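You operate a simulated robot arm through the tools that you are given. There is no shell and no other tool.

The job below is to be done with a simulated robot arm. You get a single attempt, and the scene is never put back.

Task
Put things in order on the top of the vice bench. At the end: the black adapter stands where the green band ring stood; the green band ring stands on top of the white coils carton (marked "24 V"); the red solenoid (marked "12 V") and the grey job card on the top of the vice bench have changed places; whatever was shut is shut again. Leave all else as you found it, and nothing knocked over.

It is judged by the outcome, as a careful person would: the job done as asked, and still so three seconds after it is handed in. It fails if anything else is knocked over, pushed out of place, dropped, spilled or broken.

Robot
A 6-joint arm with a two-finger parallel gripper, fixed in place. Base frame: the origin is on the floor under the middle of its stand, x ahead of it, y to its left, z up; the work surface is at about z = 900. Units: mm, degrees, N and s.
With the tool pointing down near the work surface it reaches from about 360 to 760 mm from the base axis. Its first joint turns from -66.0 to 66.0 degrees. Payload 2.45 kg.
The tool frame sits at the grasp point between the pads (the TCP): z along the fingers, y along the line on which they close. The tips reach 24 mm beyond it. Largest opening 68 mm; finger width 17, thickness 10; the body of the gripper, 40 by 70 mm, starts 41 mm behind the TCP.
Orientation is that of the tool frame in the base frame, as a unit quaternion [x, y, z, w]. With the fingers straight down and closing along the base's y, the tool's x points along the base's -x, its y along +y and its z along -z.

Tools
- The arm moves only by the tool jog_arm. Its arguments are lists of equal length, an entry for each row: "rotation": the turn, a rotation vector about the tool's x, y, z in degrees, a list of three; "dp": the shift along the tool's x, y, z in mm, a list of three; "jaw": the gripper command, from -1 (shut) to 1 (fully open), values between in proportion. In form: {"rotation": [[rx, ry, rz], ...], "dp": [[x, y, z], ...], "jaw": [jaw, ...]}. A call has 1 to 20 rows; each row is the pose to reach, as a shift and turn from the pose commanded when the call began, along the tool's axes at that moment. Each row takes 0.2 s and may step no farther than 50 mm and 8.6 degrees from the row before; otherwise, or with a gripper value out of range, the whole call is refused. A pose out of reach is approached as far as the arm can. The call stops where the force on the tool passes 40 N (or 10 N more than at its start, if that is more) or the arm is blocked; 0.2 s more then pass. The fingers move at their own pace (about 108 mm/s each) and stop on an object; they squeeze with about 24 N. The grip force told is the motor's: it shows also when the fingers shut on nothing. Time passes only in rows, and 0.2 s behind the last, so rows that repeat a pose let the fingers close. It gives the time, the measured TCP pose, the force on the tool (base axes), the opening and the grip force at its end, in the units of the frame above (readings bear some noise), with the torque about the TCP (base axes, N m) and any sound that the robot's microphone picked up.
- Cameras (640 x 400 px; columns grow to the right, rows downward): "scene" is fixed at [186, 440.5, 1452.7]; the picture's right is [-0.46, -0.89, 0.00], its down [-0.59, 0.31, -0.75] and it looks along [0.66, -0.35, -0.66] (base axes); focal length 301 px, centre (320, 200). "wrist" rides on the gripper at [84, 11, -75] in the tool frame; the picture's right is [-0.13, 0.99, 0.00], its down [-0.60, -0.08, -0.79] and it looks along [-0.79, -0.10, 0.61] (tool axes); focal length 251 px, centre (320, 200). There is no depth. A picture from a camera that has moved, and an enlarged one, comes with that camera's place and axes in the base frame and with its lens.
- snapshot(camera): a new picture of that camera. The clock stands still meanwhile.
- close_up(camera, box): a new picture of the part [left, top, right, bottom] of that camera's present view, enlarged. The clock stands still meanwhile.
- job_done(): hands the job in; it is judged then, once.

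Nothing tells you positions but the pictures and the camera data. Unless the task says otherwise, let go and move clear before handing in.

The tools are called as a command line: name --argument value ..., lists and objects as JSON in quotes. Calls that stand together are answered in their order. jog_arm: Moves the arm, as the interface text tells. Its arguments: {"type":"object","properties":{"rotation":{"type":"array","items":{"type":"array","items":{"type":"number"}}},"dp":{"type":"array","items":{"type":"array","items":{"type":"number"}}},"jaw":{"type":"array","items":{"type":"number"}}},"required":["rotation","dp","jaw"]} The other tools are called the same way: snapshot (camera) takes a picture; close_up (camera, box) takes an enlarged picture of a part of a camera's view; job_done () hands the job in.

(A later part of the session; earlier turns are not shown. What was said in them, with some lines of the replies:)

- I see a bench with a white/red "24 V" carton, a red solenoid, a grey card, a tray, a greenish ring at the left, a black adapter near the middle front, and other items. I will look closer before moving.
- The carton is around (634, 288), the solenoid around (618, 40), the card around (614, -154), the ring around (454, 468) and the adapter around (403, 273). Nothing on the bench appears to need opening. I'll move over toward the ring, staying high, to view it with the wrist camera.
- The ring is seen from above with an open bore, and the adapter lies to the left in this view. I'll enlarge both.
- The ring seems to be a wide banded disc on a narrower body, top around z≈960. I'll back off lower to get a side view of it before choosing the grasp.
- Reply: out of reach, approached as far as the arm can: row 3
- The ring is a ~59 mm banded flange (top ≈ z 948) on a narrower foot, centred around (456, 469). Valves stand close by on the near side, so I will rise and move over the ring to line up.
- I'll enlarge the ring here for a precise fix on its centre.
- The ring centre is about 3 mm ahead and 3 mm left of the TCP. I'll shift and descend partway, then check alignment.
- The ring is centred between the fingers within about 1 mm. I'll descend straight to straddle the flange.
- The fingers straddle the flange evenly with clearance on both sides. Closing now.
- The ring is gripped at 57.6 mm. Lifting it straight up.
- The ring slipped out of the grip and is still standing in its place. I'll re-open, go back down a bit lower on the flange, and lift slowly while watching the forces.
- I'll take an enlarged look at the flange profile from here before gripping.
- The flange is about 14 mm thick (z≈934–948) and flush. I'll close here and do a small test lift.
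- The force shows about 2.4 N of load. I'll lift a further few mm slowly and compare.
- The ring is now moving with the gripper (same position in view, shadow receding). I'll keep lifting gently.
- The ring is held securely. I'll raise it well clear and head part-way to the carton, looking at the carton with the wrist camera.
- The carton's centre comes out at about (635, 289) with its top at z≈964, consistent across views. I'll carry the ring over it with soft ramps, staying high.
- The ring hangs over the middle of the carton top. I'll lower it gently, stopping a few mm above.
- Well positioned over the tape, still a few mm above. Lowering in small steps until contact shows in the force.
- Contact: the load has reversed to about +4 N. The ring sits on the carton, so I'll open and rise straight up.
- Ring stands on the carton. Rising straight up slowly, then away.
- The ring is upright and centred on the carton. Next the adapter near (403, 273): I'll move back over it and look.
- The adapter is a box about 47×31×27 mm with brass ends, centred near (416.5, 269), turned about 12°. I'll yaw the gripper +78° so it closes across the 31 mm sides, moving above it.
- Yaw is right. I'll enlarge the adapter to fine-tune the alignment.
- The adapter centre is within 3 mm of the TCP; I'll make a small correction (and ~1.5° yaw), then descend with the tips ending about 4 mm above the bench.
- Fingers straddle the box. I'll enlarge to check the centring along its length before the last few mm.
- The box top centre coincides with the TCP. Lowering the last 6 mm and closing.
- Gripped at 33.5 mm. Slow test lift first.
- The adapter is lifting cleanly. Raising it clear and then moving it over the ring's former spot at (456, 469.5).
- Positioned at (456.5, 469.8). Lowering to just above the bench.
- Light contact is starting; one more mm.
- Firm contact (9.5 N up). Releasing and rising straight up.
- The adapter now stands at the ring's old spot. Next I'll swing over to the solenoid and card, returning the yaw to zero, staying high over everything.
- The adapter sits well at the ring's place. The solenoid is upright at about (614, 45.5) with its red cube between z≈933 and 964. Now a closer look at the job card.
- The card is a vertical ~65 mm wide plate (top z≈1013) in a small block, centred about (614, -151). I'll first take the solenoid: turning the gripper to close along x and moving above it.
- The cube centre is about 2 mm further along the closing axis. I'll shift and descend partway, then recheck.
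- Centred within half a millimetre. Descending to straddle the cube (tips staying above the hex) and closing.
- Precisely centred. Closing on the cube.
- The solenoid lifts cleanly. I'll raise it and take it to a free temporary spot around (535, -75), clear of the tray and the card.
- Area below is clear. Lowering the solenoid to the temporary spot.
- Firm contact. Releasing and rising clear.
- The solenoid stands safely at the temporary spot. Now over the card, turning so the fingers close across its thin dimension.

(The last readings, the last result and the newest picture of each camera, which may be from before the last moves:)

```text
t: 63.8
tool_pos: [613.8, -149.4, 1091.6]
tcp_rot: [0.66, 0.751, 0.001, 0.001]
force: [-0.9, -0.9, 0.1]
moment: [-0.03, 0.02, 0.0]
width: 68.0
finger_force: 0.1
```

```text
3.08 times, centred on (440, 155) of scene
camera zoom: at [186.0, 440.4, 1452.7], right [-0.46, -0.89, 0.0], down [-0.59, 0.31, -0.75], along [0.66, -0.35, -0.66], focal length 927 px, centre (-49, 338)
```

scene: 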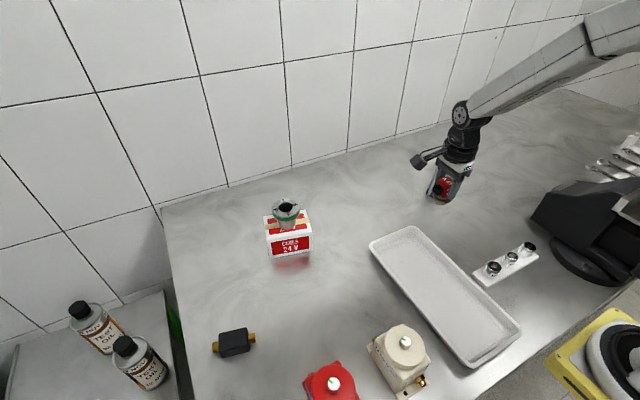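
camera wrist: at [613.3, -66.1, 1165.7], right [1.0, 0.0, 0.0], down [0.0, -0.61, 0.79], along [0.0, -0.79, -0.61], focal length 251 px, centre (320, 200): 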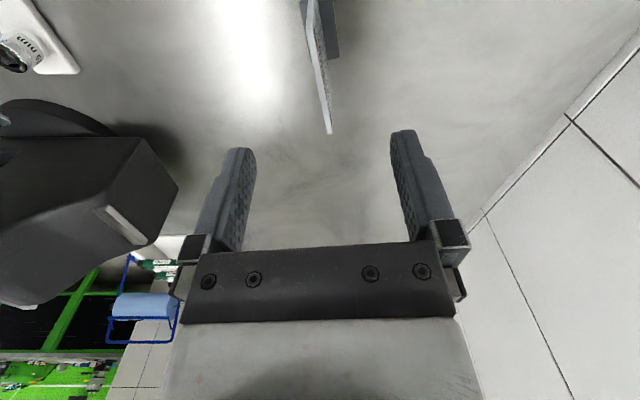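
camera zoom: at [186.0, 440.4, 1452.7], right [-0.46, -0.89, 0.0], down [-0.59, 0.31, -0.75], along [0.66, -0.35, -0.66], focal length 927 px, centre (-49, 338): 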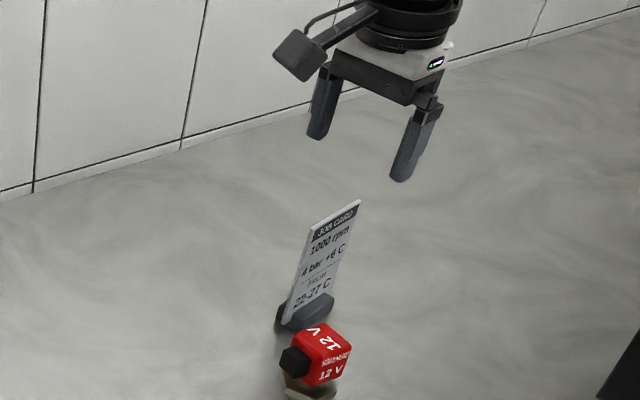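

The card's top edge runs at about 10.5°, centred at (614, -151). I'll trim the yaw 3° and descend with the card between the open fingers.

jog_arm --rotation '[[0, 0, -3], [0, 0, -3], [0, 0, -3], [0, 0, -3], [0, 0, -3]]' --dp '[[0, 0.8, 15], [0, 0.8, 35], [0, 0.8, 55], [0, 0.8, 68], [0, 0.8, 75]]' --jaw '[1, 1, 1, 1, 1]'

snapshot --camera "wrist"

close_up --camera "wrist" --box '[230, 20, 410, 220]'

close_up --camera "scene" --box '[380, 90, 500, 220]'

```text
t: 65.0
tool_pos: [615.6, -150.4, 1016.5]
tcp_rot: [0.64, 0.769, 0.001, 0.0]
force: [-0.2, 0.3, -0.4]
moment: [-0.01, 0.0, 0.0]
width: 68.0
finger_force: 0.0
```

```text
taken
camera wrist: at [611.0, -66.7, 1091.1], right [1.0, 0.05, 0.0], down [0.03, -0.61, 0.79], along [0.04, -0.79, -0.61], focal length 251 px, centre (320, 200)
```

wrist: 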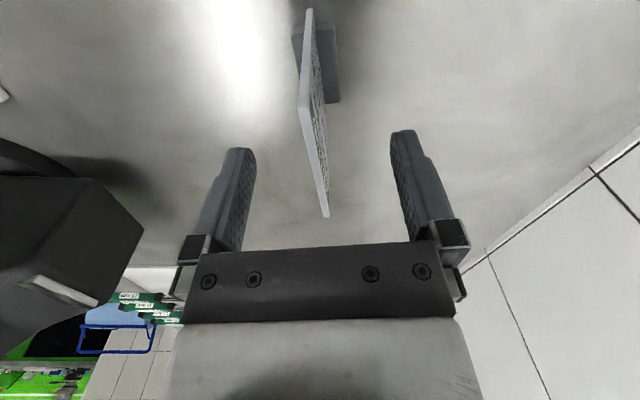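

```text
2.00 times, centred on (320, 120) of wrist
camera zoom: at [611.0, -66.7, 1091.1], right [1.0, 0.05, 0.0], down [0.03, -0.61, 0.79], along [0.04, -0.79, -0.61], focal length 503 px, centre (320, 360)
```

zoom: 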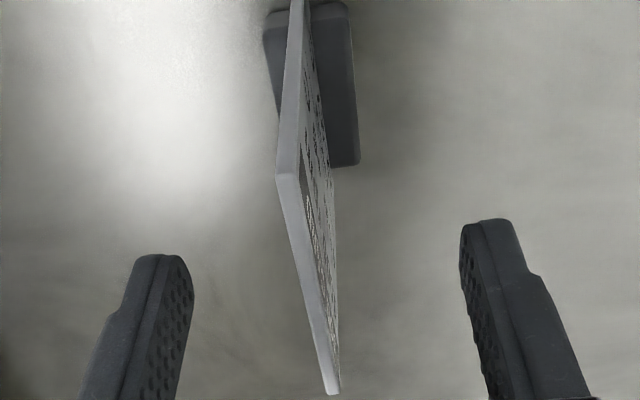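

```text
3.08 times, centred on (440, 155) of scene
camera zoom: at [186.0, 440.5, 1452.7], right [-0.46, -0.89, 0.0], down [-0.59, 0.31, -0.75], along [0.66, -0.35, -0.66], focal length 927 px, centre (-49, 338)
```

zoom: 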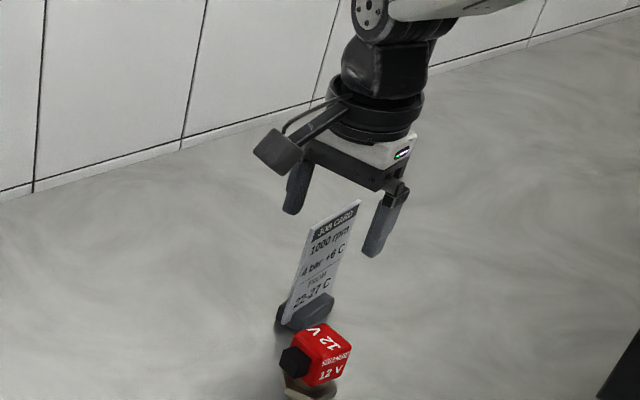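

Well aligned (≈0.6 mm, 1°). Descending to grip height on the upper half of the card.

jog_arm --rotation '[[0, 0, -1], [0, 0, -1], [0, 0, -1], [0, 0, -1]]' --dp '[[0, -0.5, 10], [0, -0.5, 20], [0, -0.5, 28], [0, -0.5, 33]]' --jaw '[1, 1, 1, 1]'

close_up --camera "wrist" --box '[230, 60, 410, 260]'

close_up --camera "scene" --box '[380, 90, 500, 220]'

```text
t: 66.0
tool_pos: [614.5, -150.8, 982.9]
tcp_rot: [0.633, 0.774, 0.0, 0.001]
force: [0.4, 0.3, -0.2]
moment: [0.02, 0.03, 0.01]
width: 68.2
finger_force: 0.1
```

```text
2.00 times, centred on (320, 160) of wrist
camera zoom: at [608.5, -67.4, 1057.1], right [1.0, 0.07, 0.0], down [0.04, -0.61, 0.79], along [0.06, -0.79, -0.61], focal length 503 px, centre (320, 280)
```

zoom: 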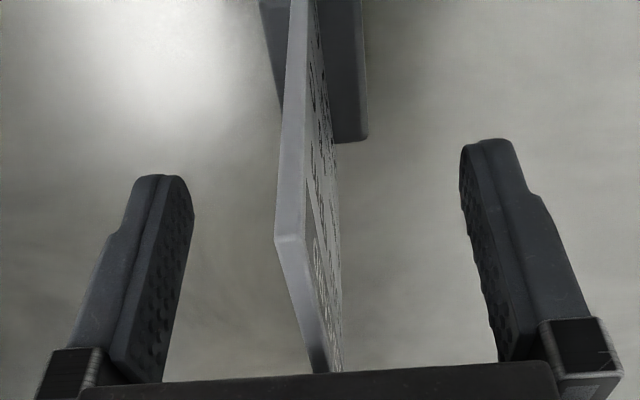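

```text
3.08 times, centred on (440, 155) of scene
camera zoom: at [186.0, 440.5, 1452.7], right [-0.46, -0.89, 0.0], down [-0.59, 0.31, -0.75], along [0.66, -0.35, -0.66], focal length 927 px, centre (-49, 338)
```

zoom: 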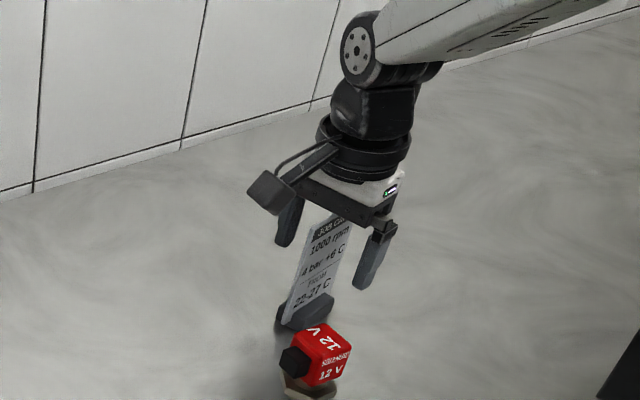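

The card's upper half is between the pads with the body clear above it. Closing gently, then a small test lift.

jog_arm --rotation '[[0, 0, 0], [0, 0, 0], [0, 0, 0], [0, 0, 0], [0, 0, 0], [0, 0, 0]]' --dp '[[0, 0, 0], [0, 0, 0], [0, 0, 0], [0, 0, 0], [0, 0, 0], [0, 0, 0]]' --jaw '[0.4, -0.2, -0.6, -0.75, -1, -1]'

close_up --camera "wrist" --box '[230, 60, 410, 260]'

close_up --camera "scene" --box '[380, 90, 500, 220]'

```text
t: 67.4
tool_pos: [615.5, -152.3, 981.8]
tcp_rot: [0.633, 0.774, 0.0, 0.0]
force: [-1.1, 0.4, 0.2]
moment: [-0.01, -0.02, -0.02]
width: 3.5
finger_force: 23.7
```

```text
2.00 times, centred on (320, 160) of wrist
camera zoom: at [608.5, -67.4, 1057.1], right [1.0, 0.07, 0.0], down [0.04, -0.61, 0.79], along [0.06, -0.79, -0.61], focal length 503 px, centre (320, 280)
```

zoom: 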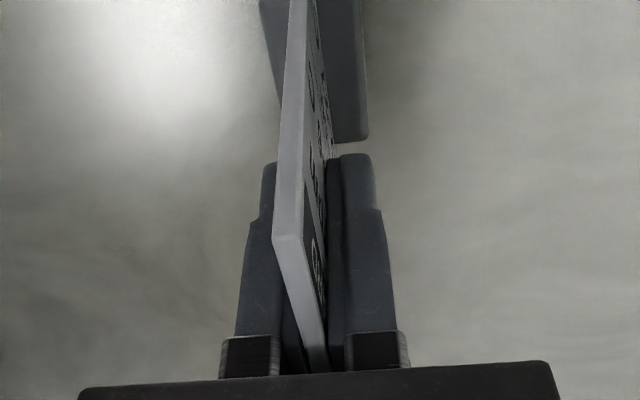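

```text
3.08 times, centred on (440, 155) of scene
camera zoom: at [186.0, 440.5, 1452.7], right [-0.46, -0.89, 0.0], down [-0.59, 0.31, -0.75], along [0.66, -0.35, -0.66], focal length 927 px, centre (-49, 338)
```

zoom: 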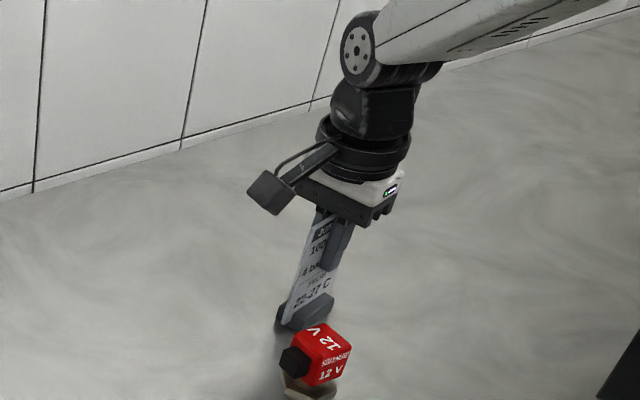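

jog_arm --rotation '[[0, 0, 0], [0, 0, 0], [0, 0, 0], [0, 0, 0], [0, 0, 0], [0, 0, 0]]' --dp '[[0, 0, -1], [0, 0, -2], [0, 0, -3.5], [0, 0, -5.5], [0, 0, -7.5], [0, 0, -9]]' --jaw '[-1, -1, -1, -1, -1, -1]'

close_up --camera "wrist" --box '[230, 60, 410, 260]'

close_up --camera "scene" --box '[380, 90, 500, 220]'

```text
t: 68.8
tool_pos: [615.1, -151.0, 991.5]
tcp_rot: [0.633, 0.774, 0.001, 0.001]
force: [0.3, 0.7, -0.2]
moment: [-0.01, -0.01, 0.01]
width: 3.6
finger_force: 24.2
```

```text
2.00 times, centred on (320, 160) of wrist
camera zoom: at [607.8, -67.3, 1066.2], right [1.0, 0.07, 0.0], down [0.04, -0.61, 0.79], along [0.06, -0.79, -0.61], focal length 503 px, centre (320, 280)
```

zoom: 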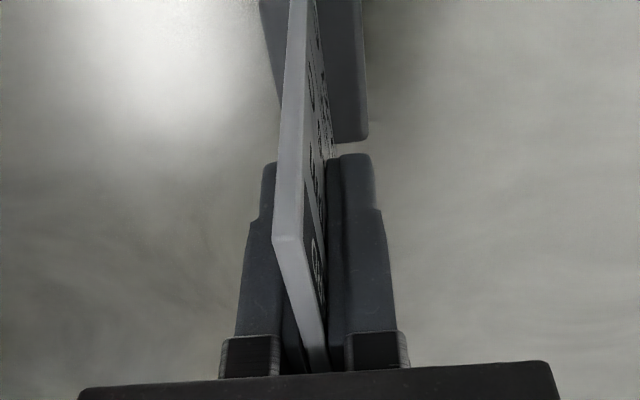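

```text
3.08 times, centred on (440, 155) of scene
camera zoom: at [186.0, 440.5, 1452.7], right [-0.46, -0.89, 0.0], down [-0.59, 0.31, -0.75], along [0.66, -0.35, -0.66], focal length 927 px, centre (-49, 338)
```

zoom: 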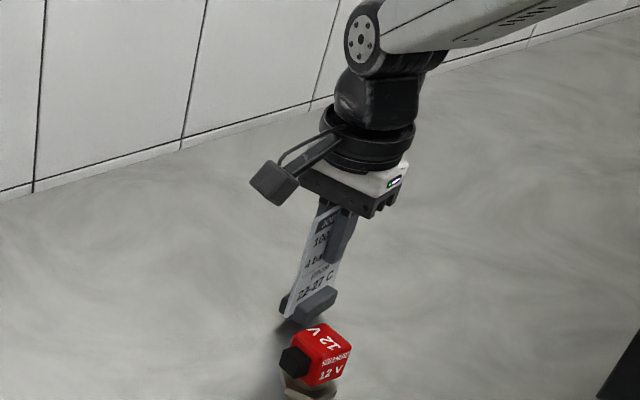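

The card is held firmly. Raising it further and carrying it to the solenoid's former place at (615.5, 45.5).

jog_arm --rotation '[[0, 0, 0], [0, 0, 0], [0, 0, 0], [0, 0, 0], [0, 0, 0], [0, 0, 0]]' --dp '[[0, 0, -4], [0, 0, -14], [0, 0, -30], [0, 0, -46], [0, 0, -57], [0, 0, -62]]' --jaw '[-1, -1, -1, -1, -1, -1]'

jog_arm --rotation '[[0, 0, 0], [0, 0, 0], [0, 0, 0], [0, 0, 0], [0, 0, 0], [0, 0, 0], [0, 0, 0], [0, 0, 0], [0, 0, 0], [0, 0, 0]]' --dp '[[4, 0.8, 0], [16, 3.3, 0], [36, 7.5, 0], [60, 12.5, 0], [88, 18.3, 0], [116, 24, 0], [143, 29.7, 0], [167, 34.6, 0], [184, 38.2, 0], [192.8, 40, 0]]' --jaw '[-1, -1, -1, -1, -1, -1, -1, -1, -1, -1]'

snapshot --camera "wrist"

snapshot --camera "scene"

```text
t: 70.2
tool_pos: [614.6, -149.7, 1055.1]
tcp_rot: [0.633, 0.774, 0.0, 0.001]
force: [0.0, -0.1, -0.4]
moment: [-0.03, -0.01, 0.0]
width: 3.5
finger_force: 23.9
```

```text
t: 72.4
tool_pos: [616.9, 46.8, 1054.3]
tcp_rot: [0.633, 0.774, 0.001, 0.0]
force: [-0.7, -0.3, -0.3]
moment: [0.0, -0.05, -0.01]
width: 3.4
finger_force: 23.6
```

```text
taken
camera wrist: at [609.4, 130.8, 1129.0], right [1.0, 0.07, 0.0], down [0.04, -0.61, 0.79], along [0.06, -0.79, -0.61], focal length 251 px, centre (320, 200)
```

wrist: 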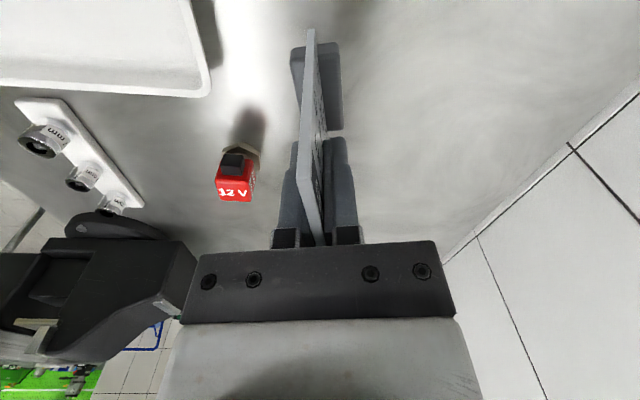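

```text
taken
```

scene: 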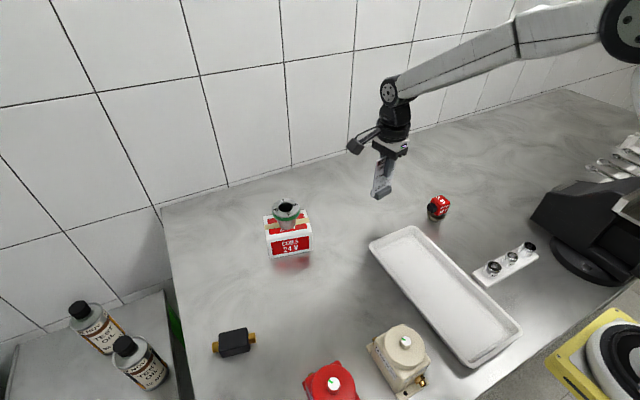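

Clear below. Lowering the card at its new place.

jog_arm --rotation '[[0, 0, 0], [0, 0, 0], [0, 0, 0], [0, 0, 0], [0, 0, 0], [0, 0, 0], [0, 0, 0]]' --dp '[[0, 0, 4], [0, 0, 15], [0, 0, 31], [0, 0, 46], [0, 0, 58], [0, 0, 65], [0, 0, 68]]' --jaw '[-1, -1, -1, -1, -1, -1, -1]'

jog_arm --rotation '[[0, 0, 0], [0, 0, 0], [0, 0, 0]]' --dp '[[0, 0, 0.8], [0, 0, 1.6], [0, 0, 2.4]]' --jaw '[-1, -1, -1]'

close_up --camera "scene" --box '[320, 120, 450, 240]'

```text
t: 74.0
tool_pos: [615.6, 45.5, 985.7]
tcp_rot: [0.633, 0.774, 0.001, 0.001]
force: [0.1, -0.7, -0.2]
moment: [-0.02, 0.01, 0.01]
width: 3.7
finger_force: 24.0
```

```text
t: 74.8
tool_pos: [614.4, 46.4, 982.4]
tcp_rot: [0.633, 0.774, 0.001, 0.001]
force: [-0.1, -0.7, -0.7]
moment: [0.0, -0.01, 0.0]
width: 3.3
finger_force: 24.0
```

```text
3.33 times, centred on (385, 180) of scene
camera zoom: at [186.0, 440.5, 1452.7], right [-0.46, -0.89, 0.0], down [-0.59, 0.31, -0.75], along [0.66, -0.35, -0.66], focal length 1004 px, centre (103, 267)
```

zoom: 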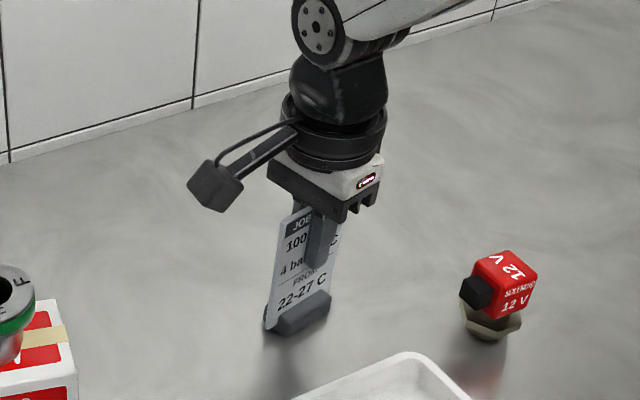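

jog_arm --rotation '[[0, 0, 0], [0, 0, 0]]' --dp '[[0, 0, 0.7], [0, 0, 1.3]]' --jaw '[-1, -1]'

```text
t: 75.4
tool_pos: [614.0, 45.7, 982.5]
tcp_rot: [0.633, 0.775, 0.002, 0.002]
force: [-1.2, -1.8, 5.7]
moment: [-0.09, 0.12, 0.0]
width: 3.8
finger_force: 23.4
```

Contact reached. Opening the fingers and rising straight up.

jog_arm --rotation '[[0, 0, 0], [0, 0, 0], [0, 0, 0], [0, 0, 0]]' --dp '[[0, 0, 0], [0, 0, 0], [0, 0, 0], [0, 0, 0]]' --jaw '[-0.7, -0.2, 0.5, 0.8]'

close_up --camera "scene" --box '[320, 120, 450, 240]'

snapshot --camera "wrist"

```text
t: 76.4
tool_pos: [614.8, 45.5, 981.4]
tcp_rot: [0.633, 0.774, 0.001, 0.001]
force: [0.0, 0.4, 0.1]
moment: [0.0, 0.0, 0.0]
width: 61.2
finger_force: 0.3
```

```text
3.33 times, centred on (385, 180) of scene
camera zoom: at [186.0, 440.5, 1452.7], right [-0.46, -0.89, 0.0], down [-0.59, 0.31, -0.75], along [0.66, -0.35, -0.66], focal length 1004 px, centre (103, 267)
```

zoom: 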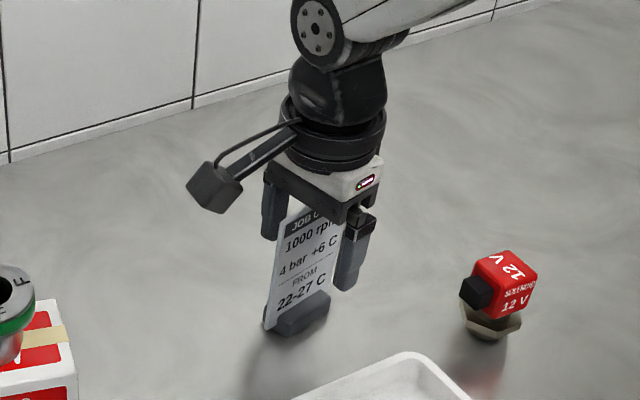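

```text
taken
camera wrist: at [608.1, 129.6, 1056.6], right [1.0, 0.07, 0.0], down [0.04, -0.61, 0.79], along [0.06, -0.79, -0.61], focal length 251 px, centre (320, 200)
```

wrist: 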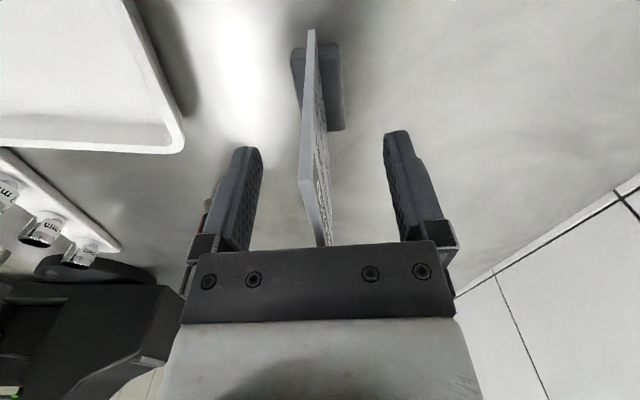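

The card stands upright. Rising clear, then heading back to the solenoid.

jog_arm --rotation '[[0, 0, 0], [0, 0, 0], [0, 0, 0], [0, 0, 0], [0, 0, 0], [0, 0, 0]]' --dp '[[0, 0, -4], [0, 0, -14], [0, 0, -32], [0, 0, -58], [0, 0, -85], [0, 0, -108]]' --jaw '[0.8, 0.8, 0.8, 0.8, 0.8, 0.8]'

jog_arm --rotation '[[0, 0, 2], [0, 0, 5], [0, 0, 8], [0, 0, 11], [0, 0, 13.9], [0, 0, 13.9]]' --dp '[[-10, -10, 0], [-32, -32, 0], [-57, -56, 0], [-80, -79, 0], [-96, -95, 0], [-102.4, -101.3, 10]]' --jaw '[1, 1, 1, 1, 1, 1]'

snapshot --camera "wrist"

close_up --camera "wrist" --box '[250, 0, 390, 140]'

snapshot --camera "scene"

```text
t: 77.8
tool_pos: [616.4, 45.0, 1090.3]
tcp_rot: [0.633, 0.774, 0.002, 0.001]
force: [0.6, -0.1, 0.1]
moment: [-0.01, -0.01, -0.01]
width: 61.2
finger_force: 0.1
```

```text
t: 79.2
tool_pos: [534.7, -75.2, 1081.5]
tcp_rot: [0.722, 0.692, 0.001, 0.001]
force: [0.7, 0.4, 0.3]
moment: [0.0, 0.02, -0.01]
width: 68.0
finger_force: 0.2
```

```text
taken
camera wrist: at [549.6, 7.8, 1155.6], right [0.99, -0.17, 0.0], down [-0.11, -0.6, 0.79], along [-0.13, -0.78, -0.61], focal length 251 px, centre (320, 200)
```

wrist: 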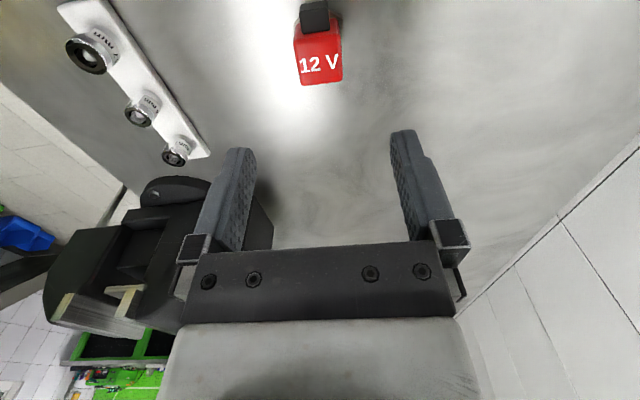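

```text
2.86 times, centred on (320, 70) of wrist
camera zoom: at [549.6, 7.8, 1155.6], right [0.99, -0.17, 0.0], down [-0.11, -0.6, 0.79], along [-0.13, -0.78, -0.61], focal length 718 px, centre (320, 571)
```

zoom: 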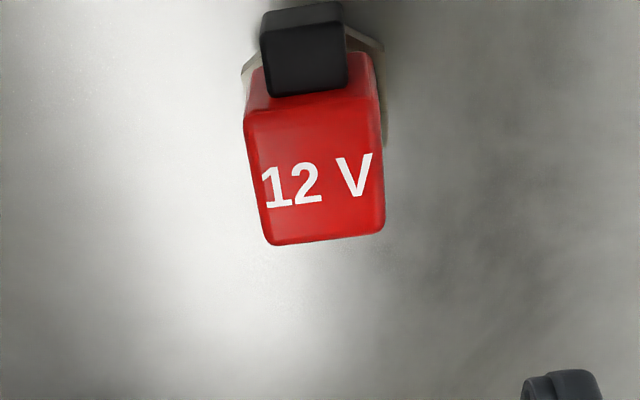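

```text
taken
```

scene: 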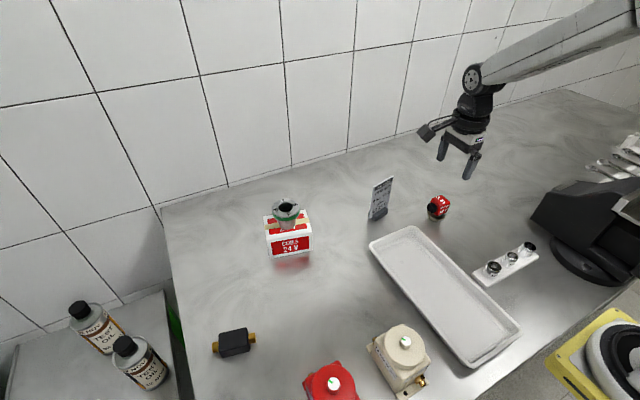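

Alignment is nearly exact (≈1.5 mm along the finger width). Descending in two stages.

jog_arm --rotation '[[0, 0, 0], [0, 0, 0], [0, 0, 0], [0, 0, 0]]' --dp '[[-1.5, 0.2, 20], [-1.5, 0.2, 45], [-1.5, 0.2, 66], [-1.5, 0.2, 78]]' --jaw '[1, 1, 1, 1]'

close_up --camera "wrist" --box '[220, 40, 420, 240]'

```text
t: 80.2
tool_pos: [537.0, -76.5, 1003.0]
tcp_rot: [0.722, 0.692, 0.001, 0.0]
force: [-0.1, 0.1, 0.6]
moment: [-0.03, 0.05, 0.0]
width: 68.1
finger_force: 0.1
```

```text
2.00 times, centred on (320, 140) of wrist
camera zoom: at [550.2, 6.6, 1077.0], right [0.99, -0.17, 0.0], down [-0.11, -0.6, 0.79], along [-0.13, -0.78, -0.61], focal length 503 px, centre (320, 320)
```

zoom: 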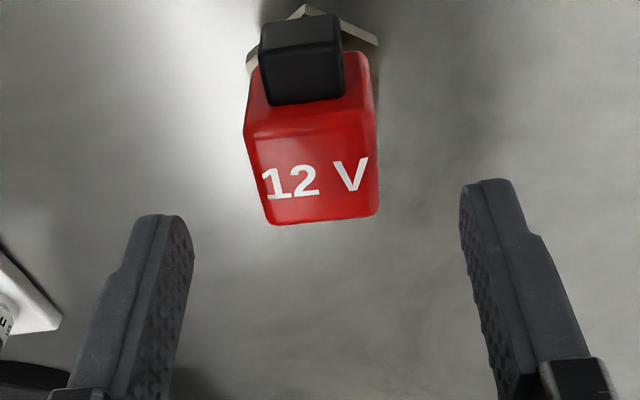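

jog_arm --rotation '[[0, 0, 0], [0, 0, 0], [0, 0, 0], [0, 0, 0], [0, 0, 0]]' --dp '[[0, -0.6, 12], [0, -0.6, 26], [0, -0.6, 37], [0, -0.6, 43], [0, -0.6, 46.5]]' --jaw '[1, 1, 1, 1, 1]'

close_up --camera "wrist" --box '[220, 40, 420, 240]'

```text
t: 81.4
tool_pos: [535.2, -76.0, 955.4]
tcp_rot: [0.722, 0.692, 0.001, 0.001]
force: [0.0, -0.9, 0.3]
moment: [0.0, 0.02, -0.03]
width: 68.1
finger_force: 0.0
```

```text
2.00 times, centred on (320, 140) of wrist
camera zoom: at [549.6, 6.6, 1030.9], right [0.99, -0.17, 0.0], down [-0.11, -0.6, 0.79], along [-0.13, -0.78, -0.61], focal length 503 px, centre (320, 320)
```

zoom: 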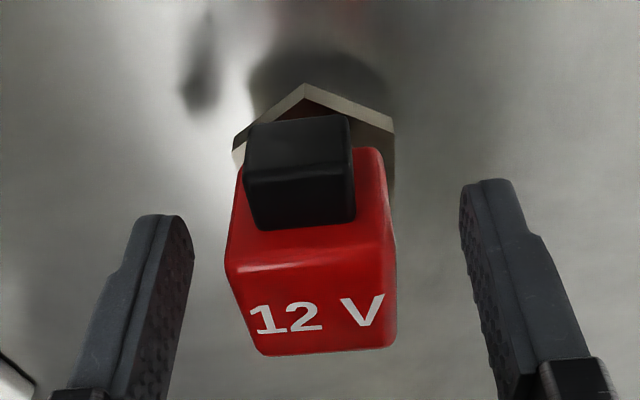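

Centred between the pads. Closing and doing a slow lift.

jog_arm --rotation '[[0, 0, 0], [0, 0, 0], [0, 0, 0], [0, 0, 0]]' --dp '[[0, 0, 0], [0, 0, 0], [0, 0, 0], [0, 0, 0]]' --jaw '[0.3, -0.1, -1, -1]'

jog_arm --rotation '[[0, 0, 0], [0, 0, 0], [0, 0, 0], [0, 0, 0], [0, 0, 0], [0, 0, 0]]' --dp '[[0, 0, -1], [0, 0, -2], [0, 0, -3.5], [0, 0, -5.5], [0, 0, -7.5], [0, 0, -9]]' --jaw '[-1, -1, -1, -1, -1, -1]'

close_up --camera "wrist" --box '[220, 40, 420, 240]'

close_up --camera "scene" --box '[360, 120, 500, 230]'

```text
t: 82.4
tool_pos: [536.7, -75.9, 956.4]
tcp_rot: [0.722, 0.692, 0.001, 0.001]
force: [-0.2, 0.8, -0.4]
moment: [0.01, 0.02, -0.02]
width: 33.7
finger_force: 24.3
```

```text
t: 83.8
tool_pos: [535.6, -76.6, 964.7]
tcp_rot: [0.721, 0.692, 0.0, 0.001]
force: [-0.2, 0.3, -2.1]
moment: [-0.01, -0.02, -0.01]
width: 33.9
finger_force: 24.4
```

```text
2.00 times, centred on (320, 140) of wrist
camera zoom: at [549.6, 6.5, 1039.4], right [0.99, -0.17, 0.0], down [-0.11, -0.6, 0.79], along [-0.13, -0.78, -0.61], focal length 503 px, centre (320, 320)
```

zoom: 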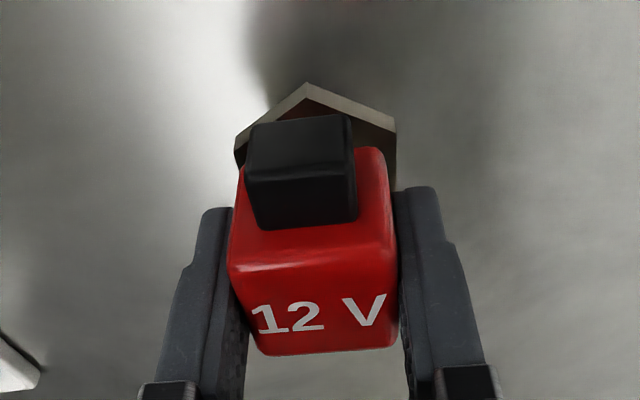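

```text
3.64 times, centred on (430, 175) of scene
camera zoom: at [186.0, 440.5, 1452.7], right [-0.46, -0.89, 0.0], down [-0.59, 0.31, -0.75], along [0.66, -0.35, -0.66], focal length 1096 px, centre (-80, 291)
```

zoom: 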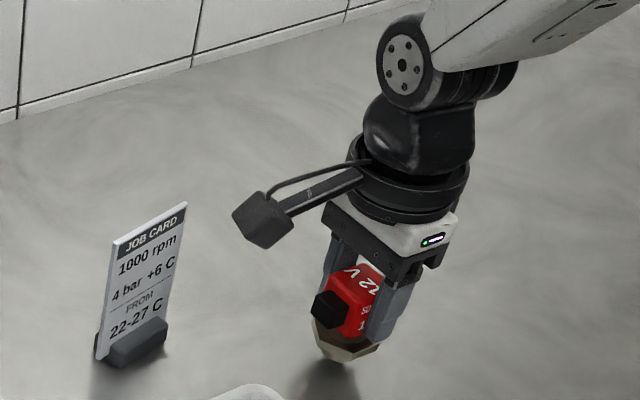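

Held well. Raising and taking it to the card's former place at (614.3, -151.6).

jog_arm --rotation '[[0, 0, 0], [0, 0, 0], [0, 0, 0], [0, 0, 0], [0, 0, 0], [0, 0, 0]]' --dp '[[0, 0, -3], [0, 0, -10], [0, 0, -20], [0, 0, -30], [0, 0, -37], [0, 0, -40]]' --jaw '[-1, -1, -1, -1, -1, -1]'

jog_arm --rotation '[[0, 0, 0], [0, 0, 0], [0, 0, 0], [0, 0, 0], [0, 0, 0], [0, 0, 0], [0, 0, 0], [0, 0, 0]]' --dp '[[-2, 2.3, 0], [-9, 10.4, 0], [-21, 24.2, 0], [-36, 41.5, 0], [-50, 57.6, 0], [-62, 71.5, 0], [-69, 79.5, 0], [-71.4, 82.3, 0]]' --jaw '[-1, -1, -1, -1, -1, -1, -1, -1]'

snapshot --camera "wrist"

snapshot --camera "scene"

```text
t: 85.2
tool_pos: [535.5, -75.6, 1004.1]
tcp_rot: [0.721, 0.693, 0.001, 0.002]
force: [0.8, 1.1, -1.3]
moment: [-0.02, -0.03, 0.02]
width: 34.0
finger_force: 23.9
```

```text
t: 87.0
tool_pos: [614.8, -151.1, 1004.4]
tcp_rot: [0.722, 0.692, 0.001, 0.0]
force: [0.4, -0.7, -2.2]
moment: [0.01, 0.01, 0.0]
width: 33.8
finger_force: 23.9
```

```text
taken
camera wrist: at [628.9, -68.8, 1079.7], right [0.99, -0.17, 0.0], down [-0.11, -0.6, 0.79], along [-0.13, -0.78, -0.61], focal length 251 px, centre (320, 200)
```

wrist: 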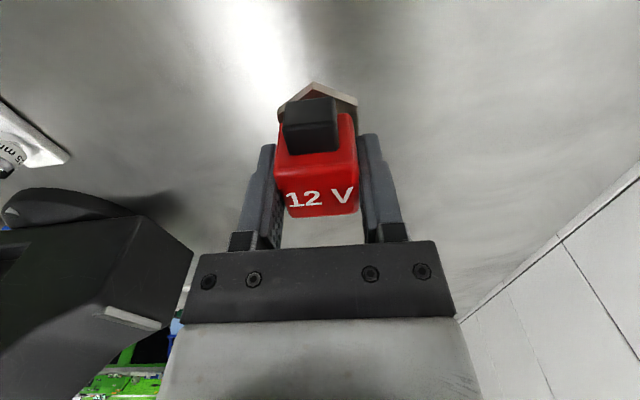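

```text
taken
```

scene: 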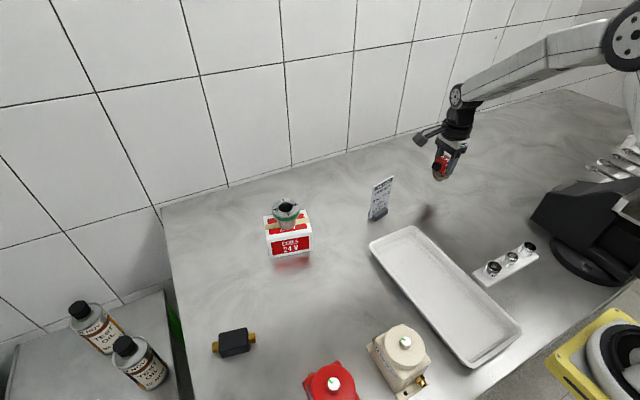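

Lowering at the card's old place.

jog_arm --rotation '[[0, 0, 0], [0, 0, 0], [0, 0, 0], [0, 0, 0], [0, 0, 0], [0, 0, 0]]' --dp '[[0, 0, 4], [0, 0, 13], [0, 0, 25], [0, 0, 36], [0, 0, 42], [0, 0, 45]]' --jaw '[-1, -1, -1, -1, -1, -1]'

jog_arm --rotation '[[0, 0, 0], [0, 0, 0], [0, 0, 0]]' --dp '[[0, 0, 0.9], [0, 0, 1.8], [0, 0, 2.6]]' --jaw '[-1, -1, -1]'

```text
t: 88.4
tool_pos: [615.4, -151.1, 960.6]
tcp_rot: [0.722, 0.692, 0.001, 0.0]
force: [-0.4, -0.4, -1.7]
moment: [-0.02, 0.02, 0.0]
width: 33.9
finger_force: 23.6
```

```text
t: 89.2
tool_pos: [615.6, -152.1, 956.3]
tcp_rot: [0.722, 0.692, 0.001, 0.0]
force: [-1.0, 0.2, -2.0]
moment: [-0.02, -0.02, -0.02]
width: 33.9
finger_force: 23.5
```

jog_arm --rotation '[[0, 0, 0], [0, 0, 0]]' --dp '[[0, 0, 0.5], [0, 0, 1]]' --jaw '[-1, -1]'

```text
t: 89.8
tool_pos: [615.0, -149.9, 955.8]
tcp_rot: [0.722, 0.692, 0.001, 0.001]
force: [0.2, -0.3, -1.5]
moment: [-0.01, 0.0, -0.01]
width: 33.7
finger_force: 24.5
```

jog_arm --rotation '[[0, 0, 0], [0, 0, 0]]' --dp '[[0, 0, 0.5], [0, 0, 0.9]]' --jaw '[-1, -1]'

```text
t: 90.4
tool_pos: [615.8, -150.3, 956.1]
tcp_rot: [0.722, 0.692, 0.001, 0.0]
force: [-0.8, 0.3, 5.9]
moment: [0.06, 0.13, -0.02]
width: 33.9
finger_force: 23.9
```

Contact at about 8 N. Releasing and rising slowly.

jog_arm --rotation '[[0, 0, 0], [0, 0, 0], [0, 0, 0]]' --dp '[[0, 0, 0], [0, 0, 0], [0, 0, 0]]' --jaw '[0.2, 0.8, 0.8]'

jog_arm --rotation '[[0, 0, 0], [0, 0, 0], [0, 0, 0], [0, 0, 0], [0, 0, 0], [0, 0, 0]]' --dp '[[0, 0, -4], [0, 0, -12], [0, 0, -28], [0, 0, -55], [0, 0, -90], [0, 0, -135]]' --jaw '[0.8, 0.8, 0.8, 0.8, 0.8, 0.8]'

snapshot --camera "wrist"

snapshot --camera "scene"

close_up --camera "scene" --box '[350, 140, 480, 230]'

```text
t: 91.2
tool_pos: [614.7, -151.2, 954.9]
tcp_rot: [0.722, 0.692, 0.001, 0.0]
force: [-0.7, 0.1, -0.5]
moment: [-0.03, -0.01, 0.03]
width: 61.1
finger_force: 0.1
```

```text
t: 92.6
tool_pos: [611.5, -150.7, 1090.8]
tcp_rot: [0.722, 0.692, 0.001, 0.0]
force: [0.0, 0.3, -0.9]
moment: [0.02, 0.04, -0.01]
width: 61.2
finger_force: 0.1
```

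```text
taken
camera wrist: at [626.5, -67.7, 1165.9], right [0.99, -0.17, 0.0], down [-0.1, -0.6, 0.79], along [-0.13, -0.78, -0.61], focal length 251 px, centre (320, 200)
```

wrist: 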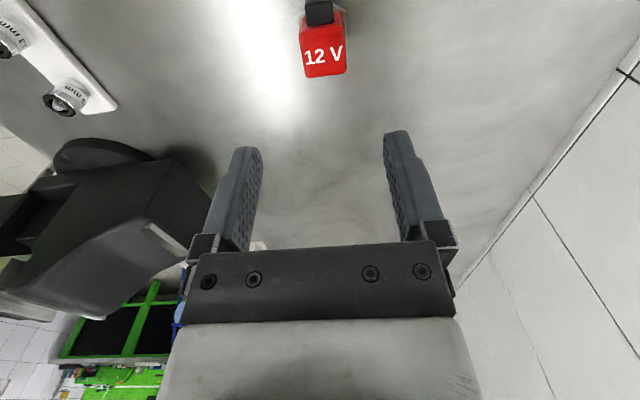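

```text
taken
```

scene: 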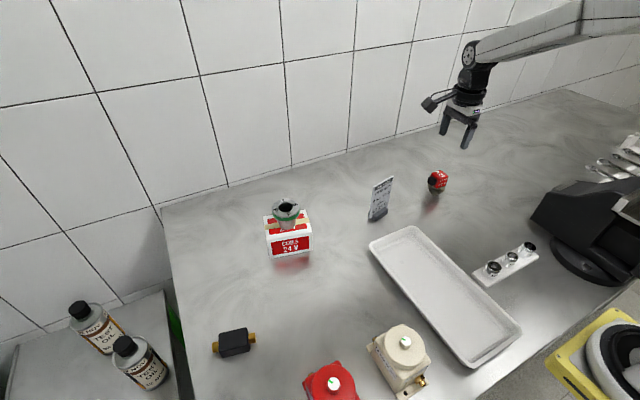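

```text
4.44 times, centred on (415, 185) of scene
camera zoom: at [186.0, 440.5, 1452.7], right [-0.46, -0.89, 0.0], down [-0.59, 0.31, -0.75], along [0.66, -0.35, -0.66], focal length 1339 px, centre (-102, 267)
```

zoom: 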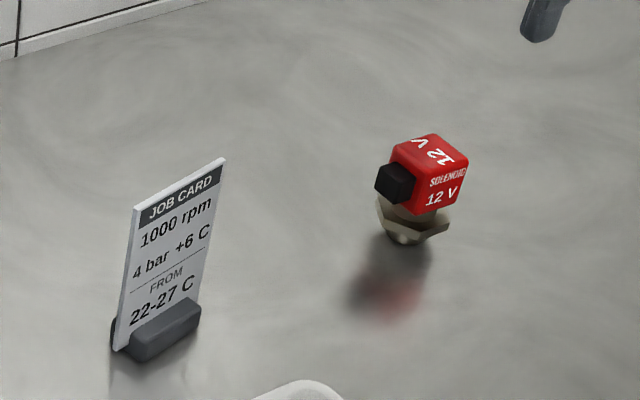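

All four items appear in their target places and upright. I'll lift the arm a bit higher, well clear, and make a final check of the details.

jog_arm --rotation '[[0, 0, 0], [0, 0, 0], [0, 0, 0], [0, 0, 0], [0, 0, 0]]' --dp '[[0, -10, -20], [0, -25, -50], [0, -40, -80], [0, -50, -100], [0, -50, -100]]' --jaw '[1, 1, 1, 1, 1]'

close_up --camera "scene" --box '[180, 180, 340, 380]'

snapshot --camera "scene"

close_up --camera "scene" --box '[350, 140, 480, 230]'

```text
t: 93.8
tool_pos: [564.7, -147.9, 1189.4]
tcp_rot: [0.722, 0.692, 0.0, 0.001]
force: [-0.5, 0.7, -0.7]
moment: [0.0, -0.01, -0.01]
width: 68.1
finger_force: 0.1
```

```text
2.00 times, centred on (260, 280) of scene
camera zoom: at [186.0, 440.5, 1452.7], right [-0.46, -0.89, 0.0], down [-0.59, 0.31, -0.75], along [0.66, -0.35, -0.66], focal length 603 px, centre (440, 40)
```

zoom: 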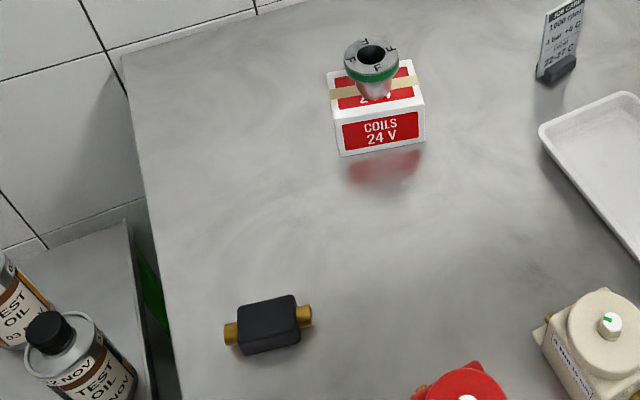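

```text
taken
```

scene: 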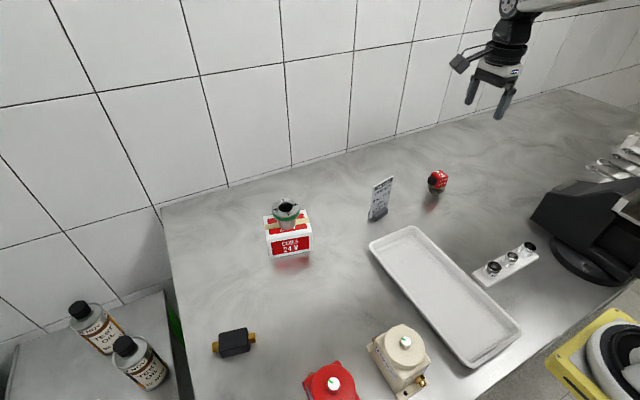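

```text
4.44 times, centred on (415, 185) of scene
camera zoom: at [186.0, 440.5, 1452.7], right [-0.46, -0.89, 0.0], down [-0.59, 0.31, -0.75], along [0.66, -0.35, -0.66], focal length 1339 px, centre (-102, 267)
```

zoom: 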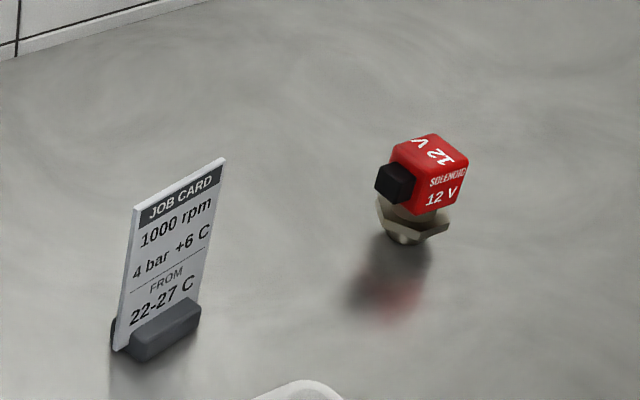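

The ring stands on the white 24 V carton and the black adapter is where the ring was. The solenoid and the job card have changed places, both upright. Everything else is undisturbed, nothing had to be opened, and the arm is clear, so I'm handing in.

job_done

```text
The job is handed in.
```

The job is handed in, and the last pictures show everything where you asked, upright and undisturbed:

- **Green band ring:** it stands centred on top of the white 24 V coils carton.
- **Black adapter:** it stands where the ring was, within about 4 mm by my measurement from the pictures.
- **Red solenoid and grey job card:** they have changed places. Each stands within a few millimetres of the other's old spot.
- **Anything shut:** nothing had to be opened, so nothing needed shutting again.

On the first try the ring slipped out of the fingers as I began to lift. It stayed standing in its place, and I picked it up on the second try with a lower grip and a slower lift.

The gripper is open and well clear of the bench.
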